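You operate a simulated robot arm through the tools that you are given. There is no shell and no other tool. Be economical: measure what you need, move in short steps, check, and stop when the job is done.

Carry out the task below with a simulated robot arm. There is one attempt and no reset: what you move stays moved.

Task
Tape the adapter of the size on the job card.
Fine: set the turns by the winder's table, run it once, put the adapter in the green tray, switch off last.
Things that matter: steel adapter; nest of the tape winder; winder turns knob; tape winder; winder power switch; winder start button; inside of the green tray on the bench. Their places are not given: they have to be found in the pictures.

The check looks at the end state, three seconds after you hand in, the way a careful person would. Anything else that was tipped, shoved, dropped, spilled or broken makes it a failure.

Robot
A 7-joint arm with a two-finger parallel gripper, fixed in place. Base frame: the origin is at the foot of the arm, x ahead of it, y to its left, z up; the work surface is at about z = 850. Lengths are in mm, angles in degrees, forces in N, time in s.
With the tool pointing down near the work surface it reaches from about 240 to 680 mm from the base axis. Its first joint turns from -66.0 to 66.0 degrees. Payload 2.4 kg.
The TCP is the grasp point between the finger pads, 30 mm short of the fingertips. In the tool frame z runs along the fingers and y along their closing line. Largest opening 94 mm; finger width 28, thickness 10; the body of the gripper, 50 by 96 mm, starts 55 mm behind the TCP.
Orientation is that of the tool frame in the base frame, as [roll, pitch, yaw] about the fixed x, y, z axes, in that order (R = Rz(yaw) Ry(pitch) Rx(roll)). With the fingers straight down and closing along the base's y, the tool's x points along the base's -x, its y along +y and its z along -z.

Tools
- The arm moves only by the tool apply_moves. Its argument "targets" is a list of rows, each a list of 7 numbers: the turn, a rotation vector about the tool's x, y, z in units of 6 degrees (1.0 is 6 degrees), then the shift along the tool's x, y, z in units of 20 mm (1.0 is 20 mm), then the gripper command, from -1 (shut) to 1 (fully open), values between in proportion. In form: [[wx, wy, wz, tx, ty, tz, hand], ...]. A call has 1 to 12 rows; each row shifts and turns the commanded pose from where the row before left it, along the tool's axes as they then stand. A call with a number of a shift or a turn outside -1 to 1 is refused whole. A row lasts 0.2 s, in which the tool goes at most 50 mm and 8.6 degrees; a call with a longer step from one row to the next is refused whole, and so is a gripper value outside its range. Where a pose cannot be reached the arm comes as near as it can. A force on the tool above 90 N (or 10 N above the force at the start of the call, whichever is more), or a blocked arm, ends the call early, and 0.2 s more pass. The fingers move at their own pace (about 153 mm/s each) and stop on an object; they squeeze with about 26 N. The grip force told is the motor's: it shows also when the fingers shut on nothing. Time passes only in rows, and 0.2 s behind the last, so rows that do not move let the fingers close. It gives the time, the measured TCP pose, the force on the tool (base axes), the opening and the grip force at its end, in the units of the frame above (readings bear some noise).
- Cameras (640 x 400 px; columns grow to the right, rows downward): "scene" is fixed at [40.3, 473.8, 1450.1]; the picture's right is [-0.75, -0.66, 0.00], its down [-0.33, 0.37, -0.87] and it looks along [0.57, -0.65, -0.50] (base axes); focal length 358 px, centre (320, 200). "wrist" rides on the gripper at [-37, 0, -58] in the tool frame; the picture's right is [0.00, -1.00, 0.00], its down [0.97, 0.00, -0.24] and it looks along [0.24, 0.00, 0.97] (tool axes); focal length 218 px, centre (320, 200).
- grab_frame(camera): a new picture of that camera. The clock stands still meanwhile.
- probe_pixels(camera, pixels): for up to 12 pixels [column, row] of the newest picture of that camera ("zoom" is the newest enlarged one), the place [x, y, z] in the base frame of the surface seen there, good to about 3 mm. The clock stands still meanwhile.
- enlarge(camera, box): a new picture of the part [left, top, right, bottom] of that camera's present view, enlarged. The clock stands still meanwhile.
- hand_in(): hands the job in; it is judged then, once.

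Go step by step. Measure first, check grasps and placings, and put right what went wrong. The budget is 80 turns and 46 pictures, counting those below and the enlarged ones. Unless the task says otherwise, let go and move clear before handing in, and close with one line.

The tools are called after ">>>" by a JSON object that holds its "name" and its "arguments". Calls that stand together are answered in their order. apply_moves: Moves the arm, as the interface text tells. Its arguments: {"type":"object","properties":{"targets":{"type":"array","items":{"type":"array","items":{"type":"number"}}}},"required":["targets"]} The other tools are called the same way: grab_frame (camera) takes a picture; probe_pixels (camera, pixels) gives the place of the surface under pixels of a picture; enlarge (camera, box) takes an enlarged picture of a part of a camera's view; hand_in () hands the job in.

At the start:

```text
time: 0.0
tcp_pos: [339.0, -89.5, 1250.3]
orientation: [180.0, 0.0, -180.0]
contact_force: [0.3, -0.6, -0.7]
finger_gap: 94.0
grasp_force: 0.1
```

scene: 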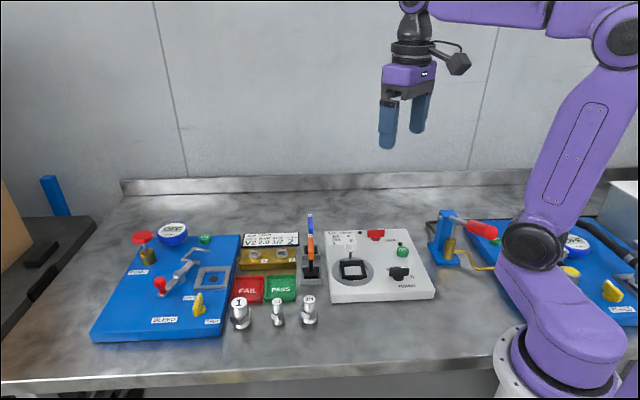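
wrist: 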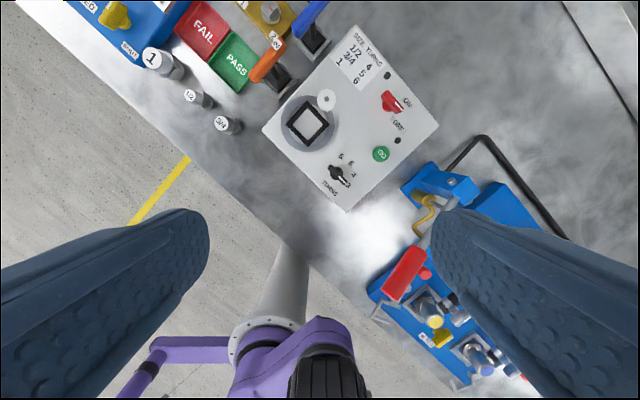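

The pictures show a white winder (scene ~380,265), three adapters (240,312; 277,312; 309,310), a green PASS tray (282,288) and a card near (270,240). I'll enlarge the card and the winder to read them.

>>> {"name": "enlarge", "arguments": {"camera": "scene", "box": [220, 220, 340, 340]}}

>>> {"name": "enlarge", "arguments": {"camera": "wrist", "box": [260, 20, 440, 210]}}

>>> {"name": "enlarge", "arguments": {"camera": "scene", "box": [315, 215, 445, 310]}}

>>> {"name": "enlarge", "arguments": {"camera": "wrist", "box": [130, 0, 310, 140]}}

```text
3.33 times, centred on (280, 280) of scene
```

zoom: 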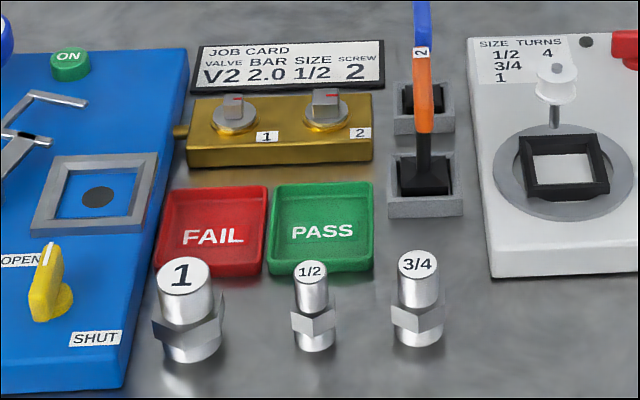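

```text
2.11 times, centred on (350, 115) of wrist
```

zoom: 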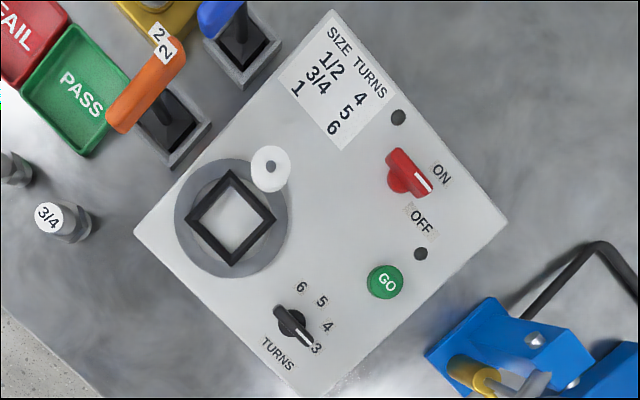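

```text
4.21 times, centred on (380, 262) of scene
```

zoom: 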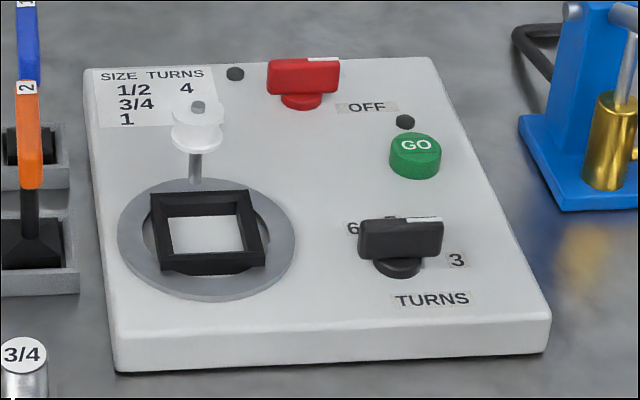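

```text
2.86 times, centred on (220, 70) of wrist
```

zoom: 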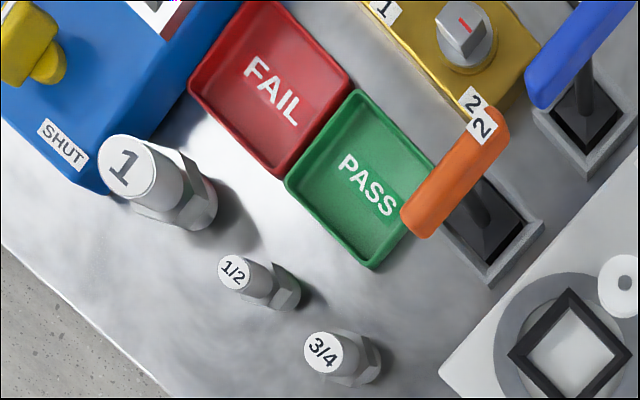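

The card calls for size 1/2, so 4 turns. I'll measure the key points in a fresh scene picture.

>>> {"name": "grab_frame", "arguments": {"camera": "scene"}}

>>> {"name": "probe_pixels", "arguments": {"camera": "scene", "pixels": [[278, 301], [278, 313], [278, 322], [281, 289], [269, 282], [352, 270], [376, 232], [402, 250], [398, 270], [338, 298], [432, 292], [354, 240]]}}

>>> {"name": "probe_pixels", "arguments": {"camera": "wrist", "pixels": [[187, 94], [202, 101], [237, 64], [307, 125], [326, 98], [391, 103], [397, 106], [380, 153], [341, 176], [347, 183], [334, 168], [263, 127]]}}

```text
39 pictures are left
```

scene: 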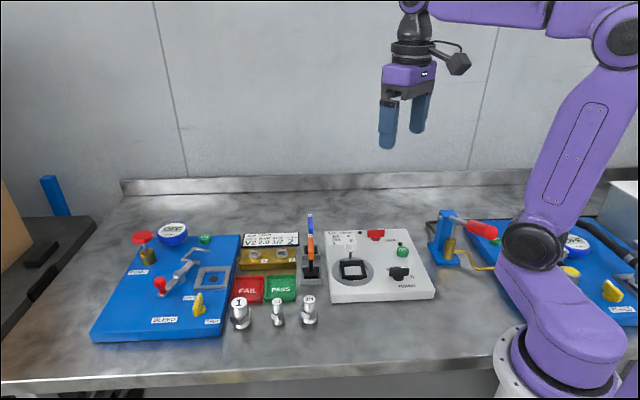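

```text
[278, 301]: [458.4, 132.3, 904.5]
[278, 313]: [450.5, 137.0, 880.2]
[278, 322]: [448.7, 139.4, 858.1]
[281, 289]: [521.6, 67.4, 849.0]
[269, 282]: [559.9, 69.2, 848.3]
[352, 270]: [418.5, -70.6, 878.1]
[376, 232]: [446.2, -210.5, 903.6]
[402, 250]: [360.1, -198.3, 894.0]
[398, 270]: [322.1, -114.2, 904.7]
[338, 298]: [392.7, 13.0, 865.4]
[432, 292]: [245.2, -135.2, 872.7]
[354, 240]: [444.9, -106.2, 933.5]
```

```text
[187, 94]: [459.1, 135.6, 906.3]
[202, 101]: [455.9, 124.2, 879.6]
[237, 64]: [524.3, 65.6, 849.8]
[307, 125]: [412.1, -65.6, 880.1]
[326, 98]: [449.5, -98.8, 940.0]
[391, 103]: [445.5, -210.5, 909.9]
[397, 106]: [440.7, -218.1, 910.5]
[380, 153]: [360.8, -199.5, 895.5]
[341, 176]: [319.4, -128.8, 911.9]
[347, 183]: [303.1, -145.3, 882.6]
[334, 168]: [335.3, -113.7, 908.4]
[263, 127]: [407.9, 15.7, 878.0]
```

I'll go closer above the winder for a better view of the knob, switch, and nest.

>>> {"name": "apply_moves", "arguments": {"targets": [[0, 0, 0, -0.2, -0.3, 1, 1], [0, 0, 0, -0.2, -0.3, 1, 1], [0, 0, 0, -0.2, -0.3, 1, 1], [0, 0, 0, -0.2, -0.3, 1, 1], [0, 0, 0, -0.2, -0.3, 1, 1], [0, 0, 0, -0.2, -0.3, 1, 1], [0, 0, 0, -0.2, -0.2, 1, 1], [0, 0, 0, 0, 0, 0, 1]]}}

>>> {"name": "grab_frame", "arguments": {"camera": "wrist"}}

```text
time: 1.8
tcp_pos: [366.9, -128.9, 1109.6]
orientation: [-180.0, 0.1, -180.0]
contact_force: [-0.1, -0.2, 0.6]
finger_gap: 93.9
grasp_force: 0.1
```

```text
38 pictures are left
```

wrist: 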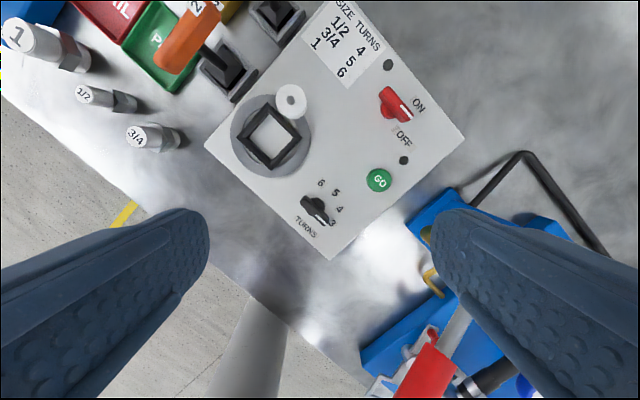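

>>> {"name": "enlarge", "arguments": {"camera": "wrist", "box": [280, 150, 420, 240]}}

>>> {"name": "probe_pixels", "arguments": {"camera": "wrist", "pixels": [[313, 209], [327, 219], [305, 200], [320, 184], [336, 192], [340, 209], [333, 222], [379, 180], [417, 105], [405, 141], [388, 66], [403, 160]]}}

>>> {"name": "enlarge", "arguments": {"camera": "wrist", "box": [350, 50, 450, 150]}}

```text
4.44 times, centred on (350, 195) of wrist
```

zoom: 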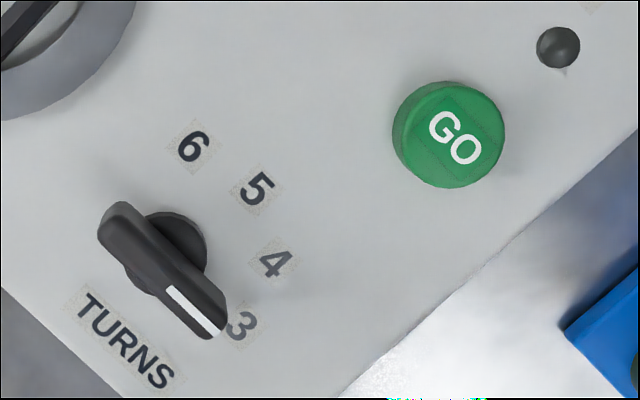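

```text
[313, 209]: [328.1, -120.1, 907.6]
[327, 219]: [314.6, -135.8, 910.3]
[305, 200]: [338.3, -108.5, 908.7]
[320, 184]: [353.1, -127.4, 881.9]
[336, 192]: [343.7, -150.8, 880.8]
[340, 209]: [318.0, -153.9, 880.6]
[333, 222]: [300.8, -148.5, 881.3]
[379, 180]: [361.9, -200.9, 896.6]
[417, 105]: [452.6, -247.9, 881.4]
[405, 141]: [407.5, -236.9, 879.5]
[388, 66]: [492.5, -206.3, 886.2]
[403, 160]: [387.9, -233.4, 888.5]
```

```text
4.00 times, centred on (400, 100) of wrist
```

zoom: 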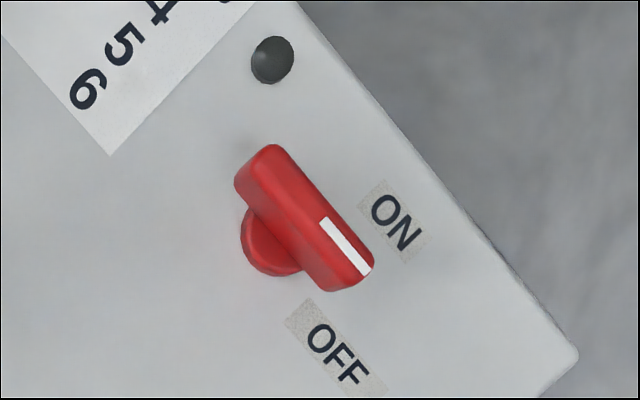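

Knob centre is about (325,-121), with the bar at about -131° pointing at 3. The labels are about 40° apart. I'll align the gripper across the bar above the knob.

>>> {"name": "apply_moves", "arguments": {"targets": [[0, 0, 0, 1, 0.2, 0, 0.1], [0, 0, 0, 1, 0.2, 0, 0.1], [0, 0, -1, 0, 0, 0.9, 0.1], [0, 0, -1, 0, 0, 0.9, 0.1], [0, 0, -1, 0, 0, 0.9, 0.1], [0, 0, -1, 0, 0, 0.9, 0.1], [0, 0, -1, 0, 0, 0.9, 0.1], [0, 0, -1, 0, 0, 0.9, 0.1], [0, 0, -1, 0, 0, 0.9, 0.1], [0, 0, -1, 0, 0, 0.9, 0.1], [0, 0, 0, 0, 0, 0, 0.1]]}}

>>> {"name": "grab_frame", "arguments": {"camera": "wrist"}}

>>> {"name": "enlarge", "arguments": {"camera": "scene", "box": [340, 200, 460, 300]}}

```text
time: 4.2
tcp_pos: [325.8, -122.3, 965.9]
orientation: [179.9, -0.1, -132.0]
contact_force: [-0.4, -0.7, 0.0]
finger_gap: 51.5
grasp_force: 0.1
```

```text
35 pictures are left
```

wrist: 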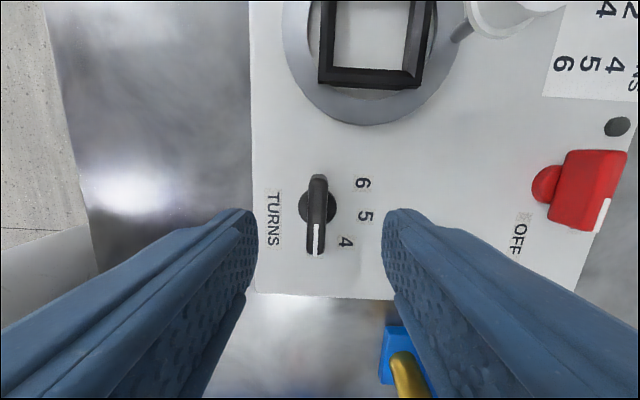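

```text
4.00 times, centred on (400, 250) of scene
```

zoom: 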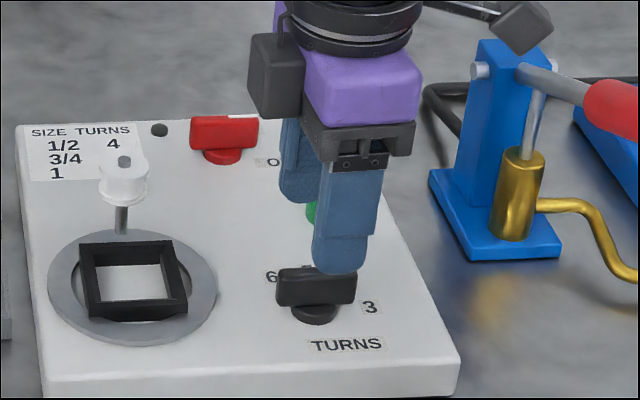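

>>> {"name": "probe_pixels", "arguments": {"camera": "wrist", "pixels": [[319, 180], [317, 215], [315, 250], [304, 208], [345, 241], [364, 216], [362, 183]]}}

```text
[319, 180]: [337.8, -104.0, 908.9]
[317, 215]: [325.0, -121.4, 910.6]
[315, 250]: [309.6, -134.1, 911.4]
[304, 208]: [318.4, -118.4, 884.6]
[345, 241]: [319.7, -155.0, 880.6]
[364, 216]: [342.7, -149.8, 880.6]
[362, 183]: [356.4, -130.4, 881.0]
```

The bar is centred at (324,-120), within 2 mm of the TCP. I'll go down 43 mm and close.

>>> {"name": "apply_moves", "arguments": {"targets": [[0, 0, 0, 0, 0.05, 0.8, 0.1], [0, 0, 0, 0, 0, 0.8, 0.1], [0, 0, 0, 0, 0, 0.55, 0.1], [0, 0, 0, 0, 0, 0, -1], [0, 0, 0, 0, 0, 0, -1], [0, 0, 0, 0, 0, 0, -1]]}}

```text
time: 5.6
tcp_pos: [324.7, -120.7, 921.7]
orientation: [179.9, -0.1, -132.1]
contact_force: [-6.2, 5.5, -10.2]
finger_gap: 10.8
grasp_force: 44.2
```

The bar is gripped (gap 10.8). I'll turn it about 40° counter-clockwise.

>>> {"name": "apply_moves", "arguments": {"targets": [[0, 0, -1, 0, 0, 0, -1], [0, 0, -1, 0, 0, 0, -1], [0, 0, -1, 0, 0, 0, -1], [0, 0, -1, 0, 0, 0, -1], [0, 0, -1, 0, 0, 0, -1], [0, 0, -1, 0, 0, 0, -1], [0, 0, -0.67, 0, 0, 0, -1], [0, 0, 0, 0, 0, 0, -1]]}}

>>> {"name": "enlarge", "arguments": {"camera": "wrist", "box": [240, 120, 400, 260]}}

```text
time: 7.4
tcp_pos: [322.9, -120.6, 922.6]
orientation: [179.7, -0.1, -92.0]
contact_force: [-15.4, 14.7, -28.0]
finger_gap: 10.7
grasp_force: 45.0
```

```text
2.86 times, centred on (320, 190) of wrist
```

zoom: 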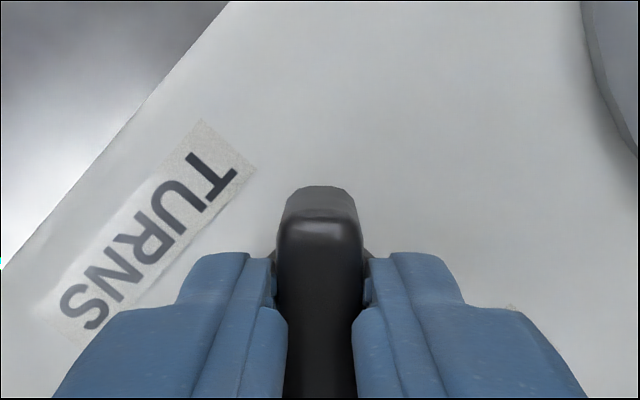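

Open, rise, and check.

>>> {"name": "apply_moves", "arguments": {"targets": [[0, 0, 0, 0, 0, 0, 0.1], [0, 0, 0, 0, 0, 0, 0.1], [0, 0, 0, 0, 0, -1, 0.1], [0, 0, 0, 0, 0, -1, 0.1], [0, 0, 0, 0, 0, -1, 0.1], [0, 0, 0, 0, 0, -1, 0.1], [0, 0, 0, 0, 0, 0, 0.1]]}}

>>> {"name": "grab_frame", "arguments": {"camera": "wrist"}}

```text
time: 9.0
tcp_pos: [325.5, -121.6, 1003.5]
orientation: [180.0, 0.1, -92.0]
contact_force: [0.4, 0.1, 0.2]
finger_gap: 51.8
grasp_force: 0.1
```

```text
32 pictures are left
```

wrist: 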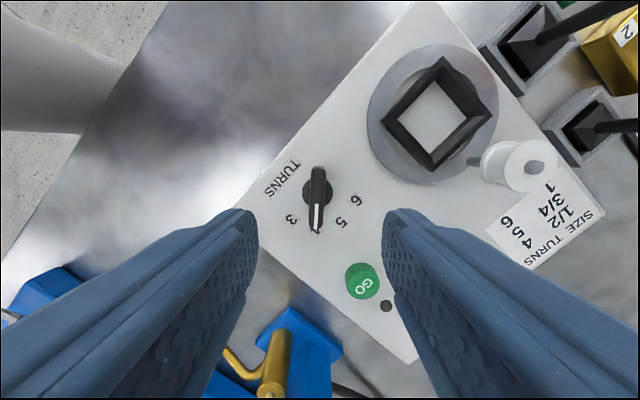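

The pointer now sits between 3 and 5, covering the 4. Next I'll rise, turn, and travel to above the 1/2 adapter.

>>> {"name": "apply_moves", "arguments": {"targets": [[0, 0, 0, -1, 0, -1, 0.1], [0, 0, 0, -1, 0, -1, 0.1], [0, 0, 0, -1, 0, -1, 0.1], [0, 0, 1, 0, 0, 0, 0.1], [0, 0, 1, 0, 0, 0, 0.1], [0, 0, 1, 0, 0, 0, 0.1], [0, 0, 1, 0, 0, 0, 0.1], [0, 0, 1, 0, 0, 0, 0.1], [0, 0, 1, 0, 0, 0, 0.1], [0, 0, 1, 0, 0, 0, 0.1], [0, 0, 0.83, 0, 0, 0, 0.1]]}}

>>> {"name": "apply_moves", "arguments": {"targets": [[0, 0, 0, -1, 0.27, 0, 0.1], [0, 0, 0, -1, 0.27, 0, 0.1], [0, 0, 0, -1, 0.27, 0, 0.1], [0, 0, 0, -1, 0.27, 0, 0.1], [0, 0, 0, -1, 0.27, 0, 0.1], [0, 0, 0, -1, 0.27, 0, 0.1], [0, 0, 0, -1, 0.27, 0, 0.1], [0, 0, 0, -1, 0.27, 0, 0.1], [0, 0, 0, -1, 0.27, 0, 0.1], [0, 0, 0, -1, 0.27, 0, 0.1], [0, 0, 0, -1, 0.27, 0, 0.1], [0, 0, 0, -0.1, 0.27, 0, 0.1]]}}

>>> {"name": "grab_frame", "arguments": {"camera": "wrist"}}

>>> {"name": "enlarge", "arguments": {"camera": "scene", "box": [320, 220, 440, 310]}}

```text
time: 11.4
tcp_pos: [328.4, -61.9, 1062.1]
orientation: [-180.0, 0.1, -139.0]
contact_force: [-0.6, 0.1, 0.4]
finger_gap: 51.5
grasp_force: 0.1
```

```text
time: 14.0
tcp_pos: [453.5, 134.8, 1063.9]
orientation: [-180.0, 0.0, -139.0]
contact_force: [0.7, 0.3, 0.0]
finger_gap: 51.6
grasp_force: 0.1
```

```text
31 pictures are left
```

wrist: 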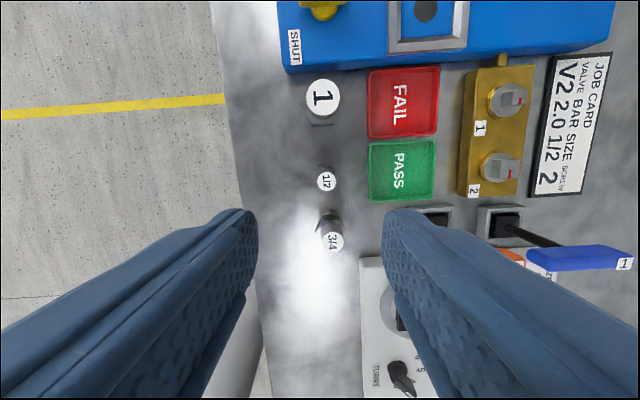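

```text
4.44 times, centred on (380, 265) of scene
```

zoom: 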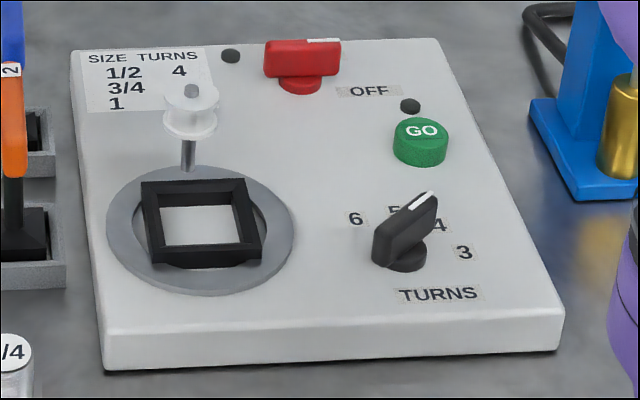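

The pointer is at 4. Now I'll measure the 1/2 adapter, the nest and the tray.

>>> {"name": "enlarge", "arguments": {"camera": "wrist", "box": [260, 60, 450, 260]}}

>>> {"name": "probe_pixels", "arguments": {"camera": "wrist", "pixels": [[326, 181], [318, 181], [335, 181], [326, 172], [401, 171], [372, 172], [429, 172], [400, 145], [400, 196], [323, 97], [332, 242]]}}

>>> {"name": "enlarge", "arguments": {"camera": "scene", "box": [260, 290, 325, 330]}}

```text
2.00 times, centred on (355, 160) of wrist
```

zoom: 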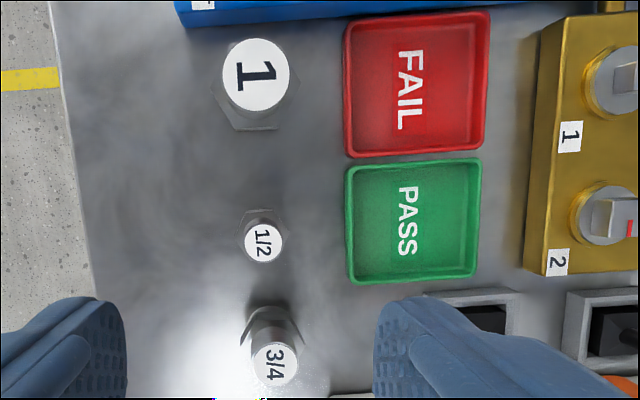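

```text
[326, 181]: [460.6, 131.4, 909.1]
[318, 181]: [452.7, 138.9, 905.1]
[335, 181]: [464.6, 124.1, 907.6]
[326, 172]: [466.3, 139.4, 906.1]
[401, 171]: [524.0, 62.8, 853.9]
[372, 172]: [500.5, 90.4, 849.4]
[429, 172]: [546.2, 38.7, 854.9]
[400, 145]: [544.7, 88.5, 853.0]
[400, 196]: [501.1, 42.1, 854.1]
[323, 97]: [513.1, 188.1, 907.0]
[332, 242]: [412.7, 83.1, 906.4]
```

```text
9.85 times, centred on (292, 310) of scene
```

zoom: 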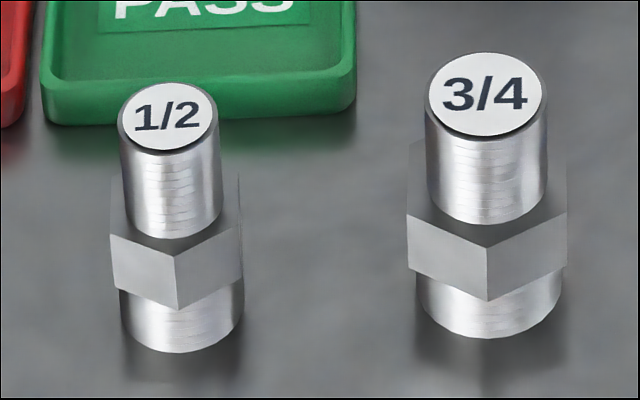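

The adapter's axis is about (459.5,131.5) with its top at 907. I'll grip the upper cylinder with the fingertips just above the hex (TCP z≈914).

>>> {"name": "apply_moves", "arguments": {"targets": [[0, 0, 0, -0.12, -0.32, 1, 0.1], [0, 0, 0, 0, 0, 1, 0.1], [0, 0, 0, 0, 0, 1, 0.1], [0, 0, 0, 0, 0, 1, 0.1], [0, 0, 0, 0, 0, 1, 0.1], [0, 0, 0, 0, 0, 1, 0.1], [0, 0, 0, 0, 0, 0.7, 0.1], [0, 0, 0, 0, 0, 0.7, 0.1], [0, 0, 0, 0, 0, 0, 0.1]]}}

>>> {"name": "enlarge", "arguments": {"camera": "scene", "box": [240, 260, 330, 330]}}

>>> {"name": "grab_frame", "arguments": {"camera": "wrist"}}

```text
time: 16.0
tcp_pos: [458.8, 130.4, 915.2]
orientation: [180.0, 0.0, -139.0]
contact_force: [-1.0, 0.1, -0.1]
finger_gap: 51.6
grasp_force: 0.1
```

```text
5.71 times, centred on (285, 295) of scene
```

zoom: 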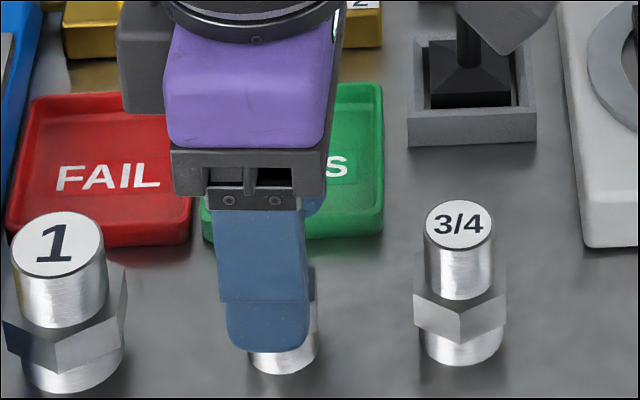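

```text
26 pictures are left
```

wrist: 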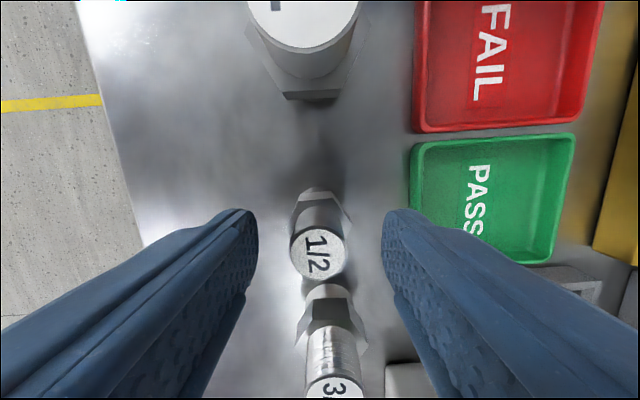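

The adapter is centred between the fingers (row 254 against an expected 260, about 2 mm). I'll close and lift.

>>> {"name": "apply_moves", "arguments": {"targets": [[0, 0, 0, 0, 0, 0, -1], [0, 0, 0, 0, 0, 0, -1], [0, 0, 0, 0, 0, 0, -1], [0, 0, 0, 0, 0, -1, -1], [0, 0, 0, 0, 0, -1, -1], [0, 0, 0, 0, 0, -1, -1], [0, 0, 0, 0, 0, -1, -1], [0, 0, 0, 0, 0, -1, -1], [0, 0, 0, 0, 0, -1, -1], [0, 0, 0, 0, 0, 0, -1]]}}

>>> {"name": "enlarge", "arguments": {"camera": "scene", "box": [220, 180, 360, 320]}}

```text
time: 18.2
tcp_pos: [459.3, 130.5, 1035.7]
orientation: [-180.0, -0.1, -139.0]
contact_force: [0.5, 0.5, -0.6]
finger_gap: 19.2
grasp_force: 25.7
```

```text
2.86 times, centred on (290, 250) of scene
```

zoom: 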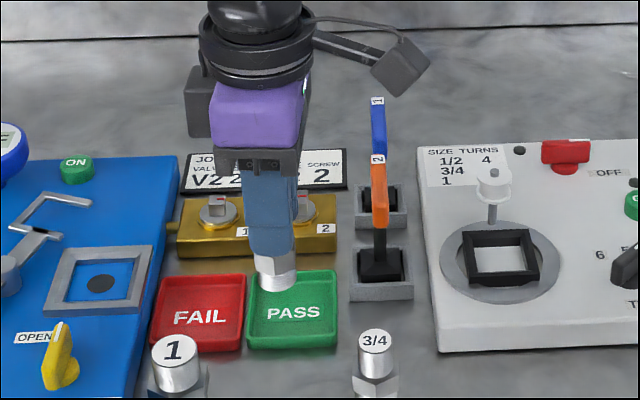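

The adapter is held (gap 19.2). I'll measure the nest frame corners and floor in this zoom.

>>> {"name": "enlarge", "arguments": {"camera": "scene", "box": [325, 235, 385, 295]}}

```text
6.67 times, centred on (355, 265) of scene
```

zoom: 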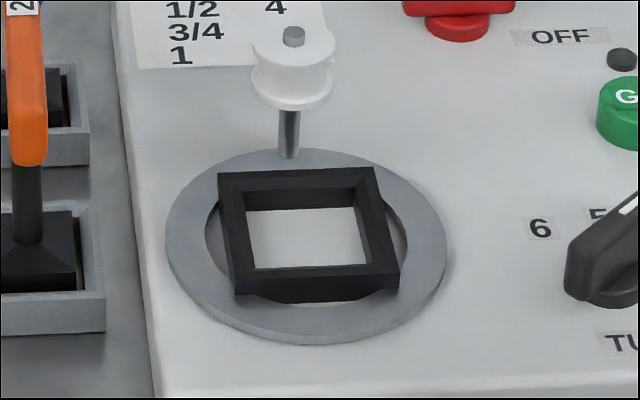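

>>> {"name": "probe_pixels", "arguments": {"camera": "zoom", "pixels": [[222, 175], [372, 170], [396, 270], [237, 280], [310, 250], [245, 268], [365, 263], [294, 36], [330, 75], [255, 75], [288, 150], [300, 178]]}}

```text
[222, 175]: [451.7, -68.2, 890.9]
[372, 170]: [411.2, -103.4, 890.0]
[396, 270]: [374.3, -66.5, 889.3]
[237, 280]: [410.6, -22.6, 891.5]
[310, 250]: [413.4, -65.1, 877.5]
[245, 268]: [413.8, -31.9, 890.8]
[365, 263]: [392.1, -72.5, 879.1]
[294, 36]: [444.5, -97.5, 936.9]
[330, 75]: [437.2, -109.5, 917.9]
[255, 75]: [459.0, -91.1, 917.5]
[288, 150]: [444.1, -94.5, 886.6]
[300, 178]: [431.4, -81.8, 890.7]
```

Nest frame is centred at about (412,-65), floor about 878, rim 890. The spool is at about (444,-95) and 937 high. I'll raise, turn the fingers to close parallel to the spool-side edge, then travel.

>>> {"name": "apply_moves", "arguments": {"targets": [[0, 0, -1, 0, 0, -1, -1], [0, 0, -1, 0, 0, -1, -1], [0, 0, -1, 0, 0, -1, -1], [0, 0, -1, 0, 0, -1, -1], [0, 0, -1, 0, 0, -1, -1], [0, 0, -1, 0, 0, -1, -1], [0, 0, -1, 0, 0, 0, -1], [0, 0, -1, 0, 0, 0, -1], [0, 0, -1, 0, 0, 0, -1], [0, 0, -1, 0, 0, 0, -1], [0, 0, -1, 0, 0, 0, -1], [0, 0, -1, 0, 0, 0, -1]]}}

>>> {"name": "apply_moves", "arguments": {"targets": [[0, 0, -1, 0, 0, 0, -1], [0, 0, -1, 0, 0, 0, -1], [0, 0, -1, 0, 0, 0, -1], [0, 0, 0, 0.657, 0.909, 0, -1], [0, 0, 0, 0.657, 0.909, 0, -1], [0, 0, 0, 0.657, 0.909, 0, -1], [0, 0, 0, 0.657, 0.909, 0, -1], [0, 0, 0, 0.657, 0.909, 0, -1], [0, 0, 0, 0.657, 0.909, 0, -1], [0, 0, 0, 0.657, 0.909, 0, -1], [0, 0, 0, 0.657, 0.909, 0, -1], [0, 0, 0, 0.657, 0.909, 0, -1]]}}

>>> {"name": "grab_frame", "arguments": {"camera": "wrist"}}

```text
time: 20.8
tcp_pos: [458.4, 130.6, 1155.7]
orientation: [-179.9, 0.0, -66.7]
contact_force: [-0.1, -1.2, -1.1]
finger_gap: 19.4
grasp_force: 26.4
```

```text
time: 23.4
tcp_pos: [413.0, -67.5, 1157.4]
orientation: [-180.0, 0.0, -49.0]
contact_force: [0.5, 0.2, -0.9]
finger_gap: 19.1
grasp_force: 26.1
```

```text
23 pictures are left
```

wrist: 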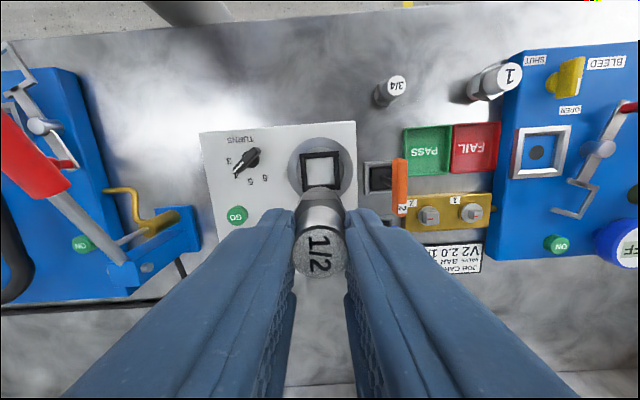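

>>> {"name": "enlarge", "arguments": {"camera": "wrist", "box": [280, 130, 370, 200]}}

```text
5.71 times, centred on (325, 165) of wrist
```

zoom: 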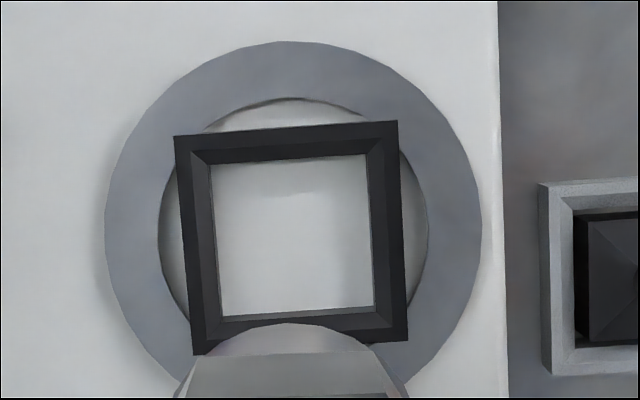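

>>> {"name": "probe_pixels", "arguments": {"camera": "zoom", "pixels": [[178, 140], [393, 126], [404, 338], [197, 350], [290, 240], [214, 170], [364, 160], [372, 300], [224, 310]]}}

```text
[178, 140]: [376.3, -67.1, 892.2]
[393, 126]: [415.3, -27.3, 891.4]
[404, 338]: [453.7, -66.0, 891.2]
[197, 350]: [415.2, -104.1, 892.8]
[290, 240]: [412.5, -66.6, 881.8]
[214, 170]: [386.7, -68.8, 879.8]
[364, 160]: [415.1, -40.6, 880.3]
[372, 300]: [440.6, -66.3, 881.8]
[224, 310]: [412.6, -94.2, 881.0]
```

Nest centre is about (414,-66) with an inner side of about 38 mm, ample for the 25 mm foot. I'll descend to just above the floor.

>>> {"name": "apply_moves", "arguments": {"targets": [[0, 0, 0, 0.065, -0.075, 1, -1], [0, 0, 0, 0, 0, 1, -1], [0, 0, 0, 0, 0, 1, -1], [0, 0, 0, 0, 0, 1, -1], [0, 0, 0, 0, 0, 1, -1], [0, 0, 0, 0, 0, 1, -1], [0, 0, 0, 0, 0, 1, -1], [0, 0, 0, 0, 0, 1, -1], [0, 0, 0, 0, 0, 1, -1], [0, 0, 0, 0, 0, 0.3, -1], [0, 0, 0, 0, 0, 0, -1]]}}

>>> {"name": "enlarge", "arguments": {"camera": "scene", "box": [310, 200, 400, 290]}}

```text
time: 25.8
tcp_pos: [413.9, -66.6, 969.1]
orientation: [-180.0, 0.0, -49.1]
contact_force: [-0.4, -0.1, -1.1]
finger_gap: 19.6
grasp_force: 25.8
```

```text
4.44 times, centred on (355, 245) of scene
```

zoom: 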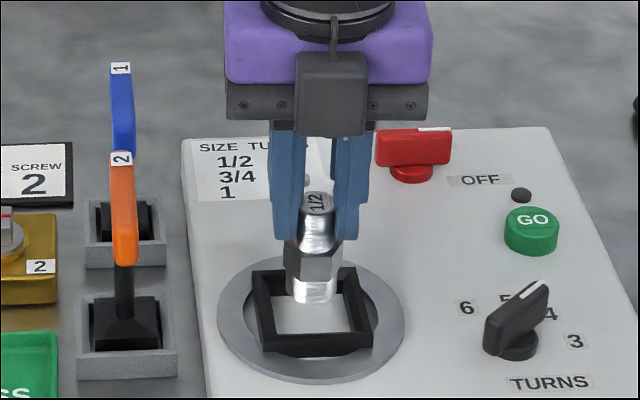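

Aligned over the nest. I'll lower gently until contact.

>>> {"name": "apply_moves", "arguments": {"targets": [[0, 0, 0, 0, 0, 0.6, -1], [0, 0, 0, 0, 0, 0.45, -1], [0, 0, 0, 0, 0, 0.15, -1], [0, 0, 0, 0, 0, 0, -1]]}}

>>> {"name": "enlarge", "arguments": {"camera": "scene", "box": [310, 200, 400, 290]}}

```text
time: 26.8
tcp_pos: [414.9, -66.0, 945.4]
orientation: [-180.0, 0.1, -49.1]
contact_force: [0.0, 0.1, 0.5]
finger_gap: 19.4
grasp_force: 25.9
```

```text
4.44 times, centred on (355, 245) of scene
```

zoom: 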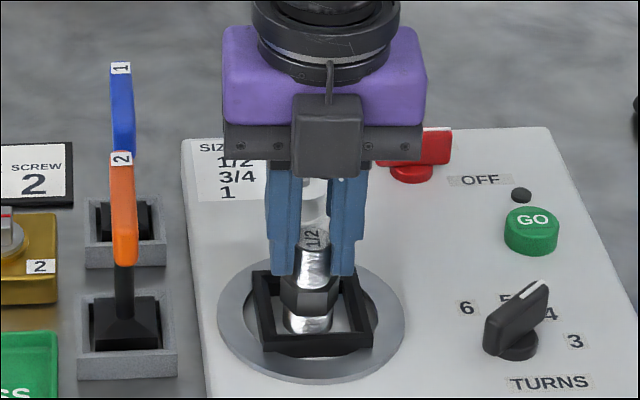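

The adapter is inside the frame with no contact force yet. I'll lower in 1 mm steps.

>>> {"name": "apply_moves", "arguments": {"targets": [[0, 0, 0, 0, 0, 0.05, -1], [0, 0, 0, 0, 0, 0.05, -1], [0, 0, 0, 0, 0, 0, -1]]}}

```text
time: 27.6
tcp_pos: [414.8, -67.0, 944.8]
orientation: [-179.9, -0.2, -49.0]
contact_force: [-1.7, -2.3, 21.6]
finger_gap: 19.4
grasp_force: 25.5
```

It is seated (21 N upward). I'll release and rise.

>>> {"name": "apply_moves", "arguments": {"targets": [[0, 0, 0, 0, 0, -0.05, -1], [0, 0, 0, 0, 0, 0, 0.1], [0, 0, 0, 0, 0, 0, 0.1], [0, 0, 0, 0, 0, -1, 0.1], [0, 0, 0, 0, 0, -1, 0.1], [0, 0, 0, 0, 0, -1, 0.1], [0, 0, 0, 0, 0, -1, 0.1], [0, 0, 0, 0, 0, -1, 0.1], [0, 0, 0, 0, 0, -0.5, 0.1], [0, 0, 0, 0, 0, 0, 0.1]]}}

>>> {"name": "grab_frame", "arguments": {"camera": "wrist"}}

>>> {"name": "enlarge", "arguments": {"camera": "scene", "box": [310, 210, 430, 300]}}

```text
time: 29.8
tcp_pos: [413.6, -66.7, 1057.1]
orientation: [180.0, 0.1, -49.0]
contact_force: [0.6, -0.2, 0.5]
finger_gap: 51.5
grasp_force: 0.0
```

```text
19 pictures are left
```

wrist: 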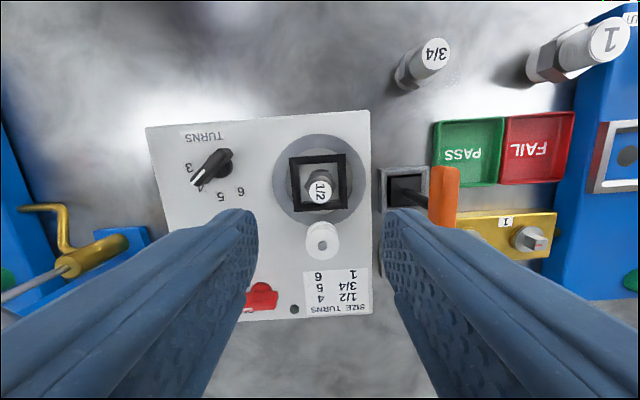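

```text
4.44 times, centred on (370, 255) of scene
```

zoom: 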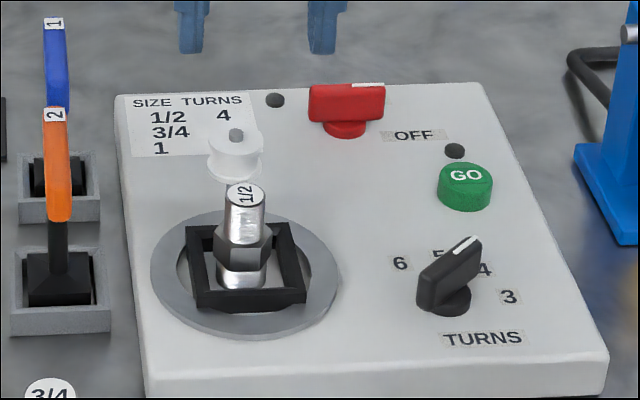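

The adapter is upright in the nest. Next is the red switch, currently OFF, centred at about (447,-213) with the bar at about -137°. I'll move over it and turn the gripper to match.

>>> {"name": "apply_moves", "arguments": {"targets": [[0, 0, 0, 0.948, 0.503, 0, 0.1], [0, 0, 0, 0.948, 0.503, 0, 0.1], [0, 0, 0, 0.948, 0.503, 0, 0.1], [0, 0, 0, 0.948, 0.503, 0, 0.1], [0, 0, 0, 0.948, 0.503, 0, 0.1], [0, 0, 0, 0.948, 0.503, 0, 0.1], [0, 0, 0, 0.948, 0.503, 0, 0.1], [0, 0, 1, 0, 0, 0, 0.1], [0, 0, 1, 0, 0, 0, 0.1], [0, 0, 1, 0, 0, 0, 0.1], [0, 0, 1, 0, 0, 0, 0.1], [0, 0, 1, 0, 0, 0, 0.1]]}}

>>> {"name": "apply_moves", "arguments": {"targets": [[0, 0, 1, 0, 0, 0.4, 0.1], [0, 0, 1, 0, 0, 0.4, 0.1], [0, 0, 1, 0, 0, 0.4, 0.1], [0, 0, 1, 0, 0, 0.4, 0.1], [0, 0, 1, 0, 0, 0.4, 0.1], [0, 0, 1, 0, 0, 0.4, 0.1], [0, 0, 1, 0, 0, 0.4, 0.1], [0, 0, 1, 0, 0, 0.4, 0.1], [0, 0, 1, 0, 0, 0.4, 0.1], [0, 0, 0.3, 0, 0, 0.4, 0.1], [0, 0, 0, 0, 0, 0, 0.1]]}}

>>> {"name": "grab_frame", "arguments": {"camera": "wrist"}}

```text
time: 32.4
tcp_pos: [448.5, -212.1, 1055.0]
orientation: [-180.0, 0.0, -79.1]
contact_force: [-0.1, -0.1, 0.5]
finger_gap: 51.7
grasp_force: 0.0
```

```text
time: 34.8
tcp_pos: [448.8, -213.4, 973.5]
orientation: [-180.0, 0.1, -134.8]
contact_force: [0.6, -0.2, 0.1]
finger_gap: 51.7
grasp_force: 0.0
```

```text
17 pictures are left
```

wrist: 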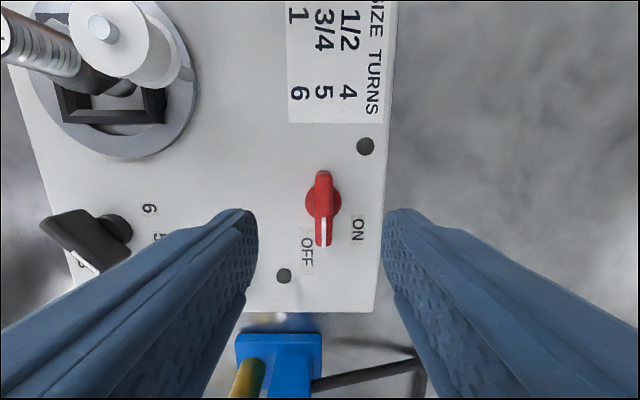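

>>> {"name": "probe_pixels", "arguments": {"camera": "wrist", "pixels": [[323, 174], [323, 208], [323, 242], [358, 229], [307, 251], [309, 203], [337, 203]]}}

>>> {"name": "enlarge", "arguments": {"camera": "wrist", "box": [270, 150, 390, 290]}}

```text
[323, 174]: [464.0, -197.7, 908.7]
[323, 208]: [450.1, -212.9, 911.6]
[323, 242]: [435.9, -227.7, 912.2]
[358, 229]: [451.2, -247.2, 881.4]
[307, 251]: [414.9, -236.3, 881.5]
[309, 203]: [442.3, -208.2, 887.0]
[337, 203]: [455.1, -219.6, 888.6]
```

```text
2.86 times, centred on (330, 220) of wrist
```

zoom: 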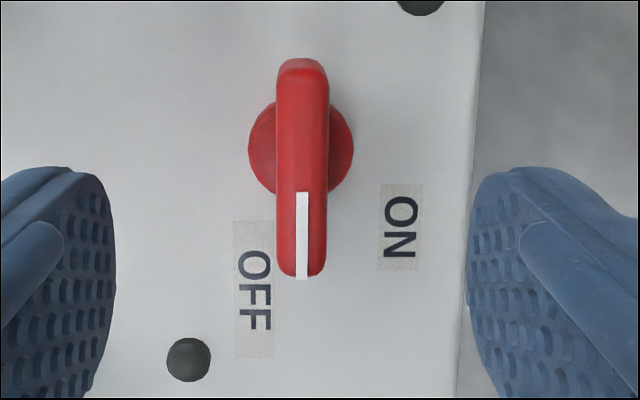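

The bar is centred and aligned, pointing to the OFF side. I'll go down and grip it.

>>> {"name": "apply_moves", "arguments": {"targets": [[0, 0, 0, 0, 0, 1, 0.1], [0, 0, 0, 0, 0, 1, 0.1], [0, 0, 0, 0, 0, 0.55, 0.1], [0, 0, 0, 0, 0, 0, 0.1], [0, 0, 0, 0, 0, 0, -1], [0, 0, 0, 0, 0, 0, -1], [0, 0, 0, 0, 0, 0, -1]]}}

>>> {"name": "apply_moves", "arguments": {"targets": [[0, 0, -1, 0, 0, 0, -1], [0, 0, -1, 0, 0, 0, -1], [0, 0, -1, 0, 0, 0, -1], [0, 0, -1, 0, 0, 0, -1], [0, 0, -1, 0, 0, 0, -1], [0, 0, -1, 0, 0, 0, -1], [0, 0, -1, 0, 0, 0, -1], [0, 0, -1, 0, 0, 0, -1], [0, 0, 0, 0, 0, 0, -1]]}}

>>> {"name": "enlarge", "arguments": {"camera": "scene", "box": [310, 180, 440, 300]}}

```text
time: 36.4
tcp_pos: [449.8, -214.5, 923.6]
orientation: [-179.7, 0.2, -134.8]
contact_force: [10.8, -9.3, -13.0]
finger_gap: 10.8
grasp_force: 44.1
```

```text
time: 38.4
tcp_pos: [449.4, -215.4, 922.8]
orientation: [-179.8, 0.0, -86.8]
contact_force: [10.4, -27.6, -10.9]
finger_gap: 10.7
grasp_force: 44.2
```

```text
3.33 times, centred on (375, 240) of scene
```

zoom: 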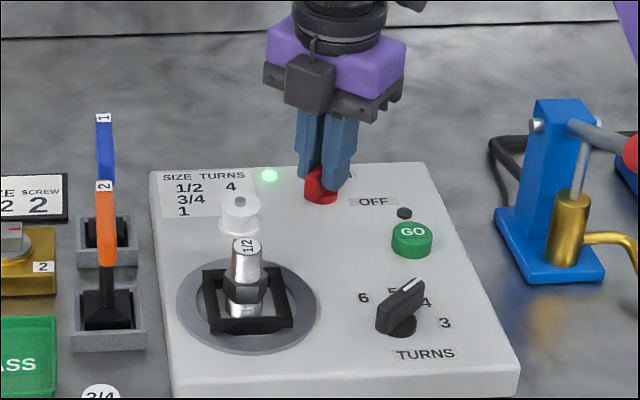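

The power lamp lit green. I'll release, rise, close the fingers, and move over the GO button at (361,-200).

>>> {"name": "apply_moves", "arguments": {"targets": [[0, 0, 0, 0, 0, 0, 0.1], [0, 0, 0, 0, 0, 0, 0.1], [0, 0, 0, 0, 0, -1, 0.1], [0, 0, 0, 0, 0, -1, 0.1], [0, 0, 0, 0, 0, -1, 0.1], [0, 0, 0, -0.19, 0.872, 0, -1], [0, 0, 0, -0.19, 0.872, 0, -1], [0, 0, 0, -0.19, 0.872, 0, -1], [0, 0, 0, -0.19, 0.872, 0, -1], [0, 0, 0, -0.19, 0.872, 0, -1], [0, 0, 0, 0, 0, 0, -1]]}}

>>> {"name": "grab_frame", "arguments": {"camera": "wrist"}}

```text
time: 40.8
tcp_pos: [360.8, -200.4, 983.0]
orientation: [-180.0, 0.0, -86.8]
contact_force: [-0.1, 0.0, -0.5]
finger_gap: 0.1
grasp_force: 26.2
```

```text
14 pictures are left
```

wrist: 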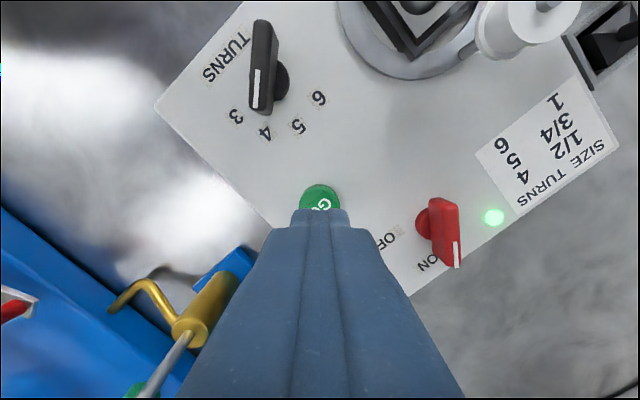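

The lamp is on and the switch is at ON. The TCP is over GO, so I'll go down to press.

>>> {"name": "apply_moves", "arguments": {"targets": [[0, 0, 0, 0, 0, 1, -1], [0, 0, 0, 0, 0, 1, -1], [0, 0, 0, 0, 0, 0.6, -1], [0, 0, 0, 0, 0, 0.15, -1], [0, 0, 0, 0, 0, 0.15, -1], [0, 0, 0, 0, 0, 0.1, -1], [0, 0, 0, 0, 0, 0, -1]]}}

>>> {"name": "enlarge", "arguments": {"camera": "scene", "box": [310, 180, 440, 300]}}

```text
time: 42.4
tcp_pos: [362.0, -199.3, 925.0]
orientation: [180.0, 0.0, -86.9]
contact_force: [-1.1, 0.3, -0.1]
finger_gap: 0.0
grasp_force: 26.3
```

```text
3.33 times, centred on (375, 240) of scene
```

zoom: 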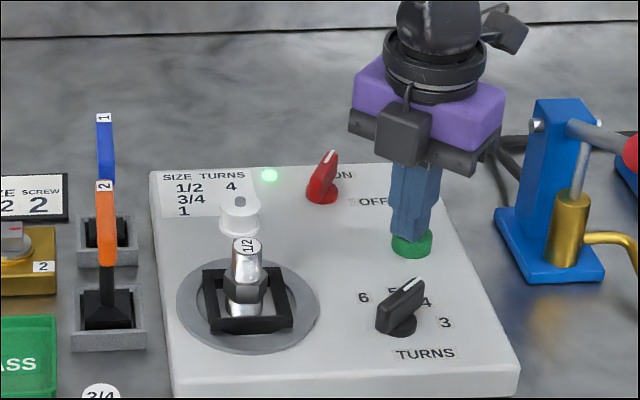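

No press force yet. I'll go on in 2 mm steps, once only, and then lift.

>>> {"name": "apply_moves", "arguments": {"targets": [[0, 0, 0, 0, 0, 0.1, -1], [0, 0, 0, 0, 0, 0.1, -1], [0, 0, 0, 0, 0, 0, -1]]}}

>>> {"name": "enlarge", "arguments": {"camera": "scene", "box": [310, 180, 440, 300]}}

```text
time: 43.2
tcp_pos: [361.1, -199.0, 920.0]
orientation: [-180.0, -0.1, -86.8]
contact_force: [2.3, 0.1, 2.0]
finger_gap: 0.0
grasp_force: 25.7
```

```text
3.33 times, centred on (375, 240) of scene
```

zoom: 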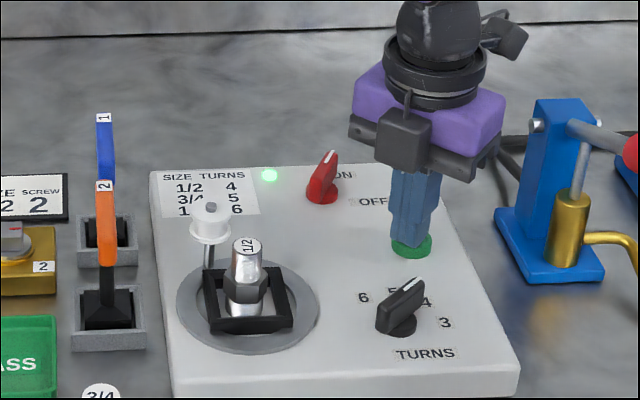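

The spool is orbiting, so the run has started. I'll lift off and let it finish.

>>> {"name": "apply_moves", "arguments": {"targets": [[0, 0, 0, 0, 0, -1, -1], [0, 0, 0, 0, 0, -1, -1], [0, 0, 0, 0, 0, -1, -1], [0, 0, 0, 0, 0, -1, -1], [0, 0, 0, 0, 0, -1, -1], [0, 0, 0, 0, 0, -1, -1], [0, 0, 0, 0, 0, -1, -1], [0, 0, 0, 0, 0, 0, -1], [0, 0, 0, 0, 0, 0, 0.1], [0, 0, 0, 0, 0, 0, 0.1], [0, 0, 0, 0, 0, 0, 0.1], [0, 0, 0, 0, 0, 0, 0.1]]}}

>>> {"name": "apply_moves", "arguments": {"targets": [[0, 0, 0, 0, 0, 0, 0.1], [0, 0, 0, 0, 0, 0, 0.1], [0, 0, 0, 0, 0, 0, 0.1], [0, 0, 0, 0, 0, 0, 0.1], [0, 0, 0, 0, 0, 0, 0.1], [0, 0, 0, 0, 0, 0, 0.1], [0, 0, 0, 0, 0, 0, 0.1], [0, 0, 0, 0, 0, 0, 0.1], [0, 0, 0, 0, 0, 0, 0.1], [0, 0, 0, 0, 0, 0, 0.1], [0, 0, 0, 0, 0, 0, 0.1], [0, 0, 0, 0, 0, 0, 0.1]]}}

>>> {"name": "enlarge", "arguments": {"camera": "scene", "box": [310, 190, 430, 300]}}

```text
time: 45.8
tcp_pos: [360.2, -200.2, 1058.6]
orientation: [179.9, 0.0, -86.8]
contact_force: [-0.5, 0.0, 0.2]
finger_gap: 51.8
grasp_force: 0.1
```

```text
time: 48.4
tcp_pos: [359.9, -200.1, 1059.3]
orientation: [179.9, 0.1, -86.8]
contact_force: [-0.5, -0.2, 1.3]
finger_gap: 51.7
grasp_force: 0.1
```

```text
3.64 times, centred on (370, 245) of scene
```

zoom: 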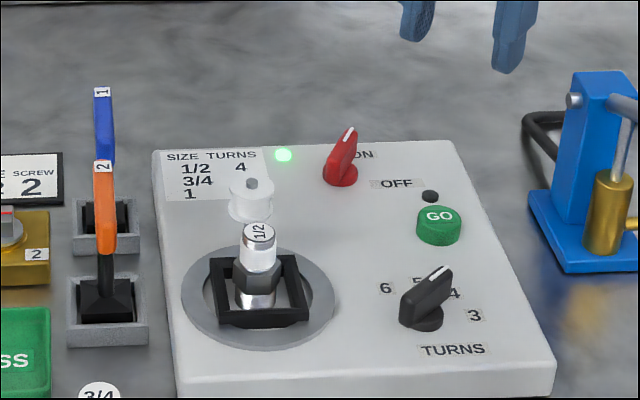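

White tape is now on the upper cylinder and the spool looks back home. I'll move high above the nest while time passes and verify that it has stopped.

>>> {"name": "apply_moves", "arguments": {"targets": [[0, 0, 0, -0.928, -0.443, 0, 0.1], [0, 0, 0, -0.928, -0.443, 0, 0.1], [0, 0, 0, -0.928, -0.443, 0, 0.1], [0, 0, 0, -0.928, -0.443, 0, 0.1], [0, 0, 0, -0.928, -0.443, 0, 0.1], [0, 0, 0, -0.928, -0.443, 0, 0.1], [0, 0, 0, -0.928, -0.443, 0, 0.1], [0, 0, -1, 0, 0, 0, 0.1], [0, 0, -1, 0, 0, 0, 0.1], [0, 0, -1, 0, 0, 0, 0.1], [0, 0, -1, 0, 0, 0, 0.1], [0, 0, -1, 0, 0, 0, 0.1]]}}

>>> {"name": "apply_moves", "arguments": {"targets": [[0, 0, -1, 0, 0, 0, 0.1], [0, 0, -0.3, 0, 0, 0, 0.1], [0, 0, 0, 0, 0, 0, 0.1], [0, 0, 0, 0, 0, 0, 0.1]]}}

>>> {"name": "grab_frame", "arguments": {"camera": "wrist"}}

>>> {"name": "enlarge", "arguments": {"camera": "scene", "box": [320, 220, 400, 290]}}

```text
time: 51.0
tcp_pos: [416.2, -65.5, 1059.0]
orientation: [-179.9, 0.0, -56.6]
contact_force: [1.1, 1.1, 0.4]
finger_gap: 51.5
grasp_force: 0.0
```

```text
time: 52.0
tcp_pos: [415.8, -64.8, 1058.8]
orientation: [180.0, 0.0, -49.1]
contact_force: [0.7, 0.1, 0.5]
finger_gap: 51.7
grasp_force: 0.1
```

```text
10 pictures are left
```

wrist: 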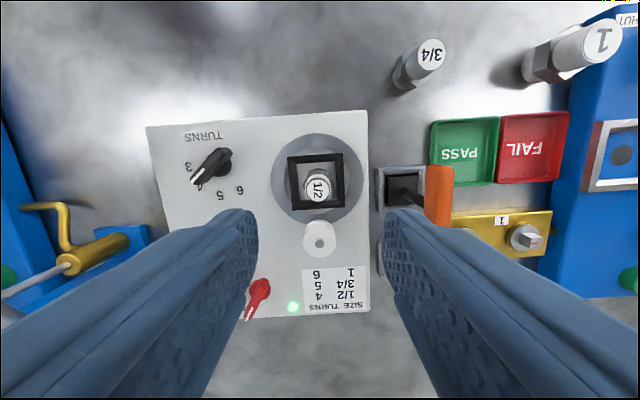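

```text
5.71 times, centred on (360, 255) of scene
```

zoom: 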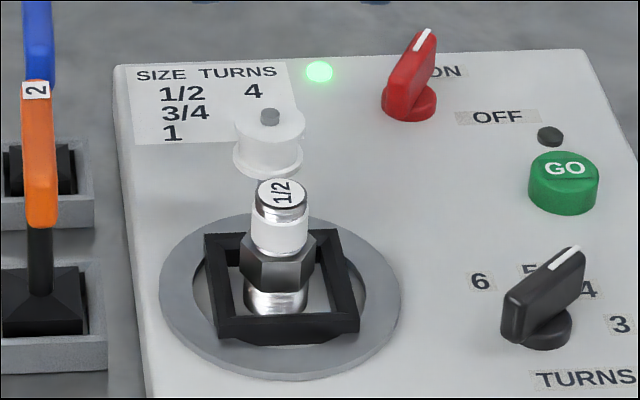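

The winding has stopped and the tape is on. I'll descend to the same grip height (945), close, and lift.

>>> {"name": "apply_moves", "arguments": {"targets": [[0, 0, 0, 0.02, 0.12, 1, 0.1], [0, 0, 0, 0, 0, 1, 0.1], [0, 0, 0, 0, 0, 1, 0.1], [0, 0, 0, 0, 0, 1, 0.1], [0, 0, 0, 0, 0, 1, 0.1], [0, 0, 0, 0, 0, 0.65, 0.1], [0, 0, 0, 0, 0, 0, 0.1], [0, 0, 0, 0, 0, 0, -1], [0, 0, 0, 0, 0, 0, -1], [0, 0, 0, 0, 0, 0, -1]]}}

>>> {"name": "apply_moves", "arguments": {"targets": [[0, 0, 0, 0, 0, -0.5, -1], [0, 0, 0, 0, 0, -1, -1], [0, 0, 0, 0, 0, -1, -1], [0, 0, 0, 0, 0, -1, -1], [0, 0, 0, 0, 0, -1, -1], [0, 0, 0, 0, 0, -1, -1], [0, 0, 0, 0, 0, -1, -1], [0, 0, 0, 0, 0, -1, -1], [0, 0, 0, 0, 0, -1, -1], [0, 0, 0, 0, 0, -1, -1], [0, 0, 0, 0, 0, -1, -1], [0, 0, 0, 0, 0, 0, -1]]}}

>>> {"name": "grab_frame", "arguments": {"camera": "wrist"}}

```text
time: 54.2
tcp_pos: [412.4, -67.3, 945.9]
orientation: [-180.0, 0.1, -49.0]
contact_force: [0.2, -0.3, -0.1]
finger_gap: 19.1
grasp_force: 26.5
```

```text
time: 56.8
tcp_pos: [412.2, -68.3, 1156.9]
orientation: [-179.9, -0.1, -49.0]
contact_force: [0.0, 0.2, -1.1]
finger_gap: 19.2
grasp_force: 25.9
```

```text
8 pictures are left
```

wrist: 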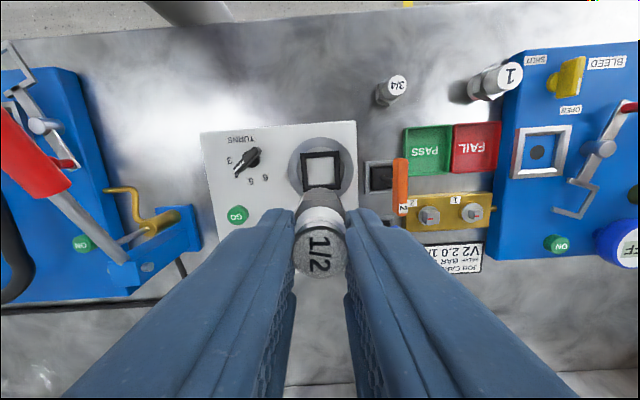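

The adapter is held. I'll measure the orange driver near the tray and the tray itself to plan clearance.

>>> {"name": "probe_pixels", "arguments": {"camera": "wrist", "pixels": [[399, 162], [399, 185], [401, 210], [380, 177], [408, 131], [450, 130], [448, 172], [408, 174], [428, 150], [430, 215], [478, 212], [396, 158]]}}

```text
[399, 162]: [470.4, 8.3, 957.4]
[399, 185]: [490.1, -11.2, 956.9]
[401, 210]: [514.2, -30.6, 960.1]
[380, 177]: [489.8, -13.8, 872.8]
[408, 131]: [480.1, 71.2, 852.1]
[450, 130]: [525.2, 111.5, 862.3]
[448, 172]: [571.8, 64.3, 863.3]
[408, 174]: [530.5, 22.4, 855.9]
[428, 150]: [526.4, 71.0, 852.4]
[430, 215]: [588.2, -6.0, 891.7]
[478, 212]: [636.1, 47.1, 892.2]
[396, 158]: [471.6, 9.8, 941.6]
```

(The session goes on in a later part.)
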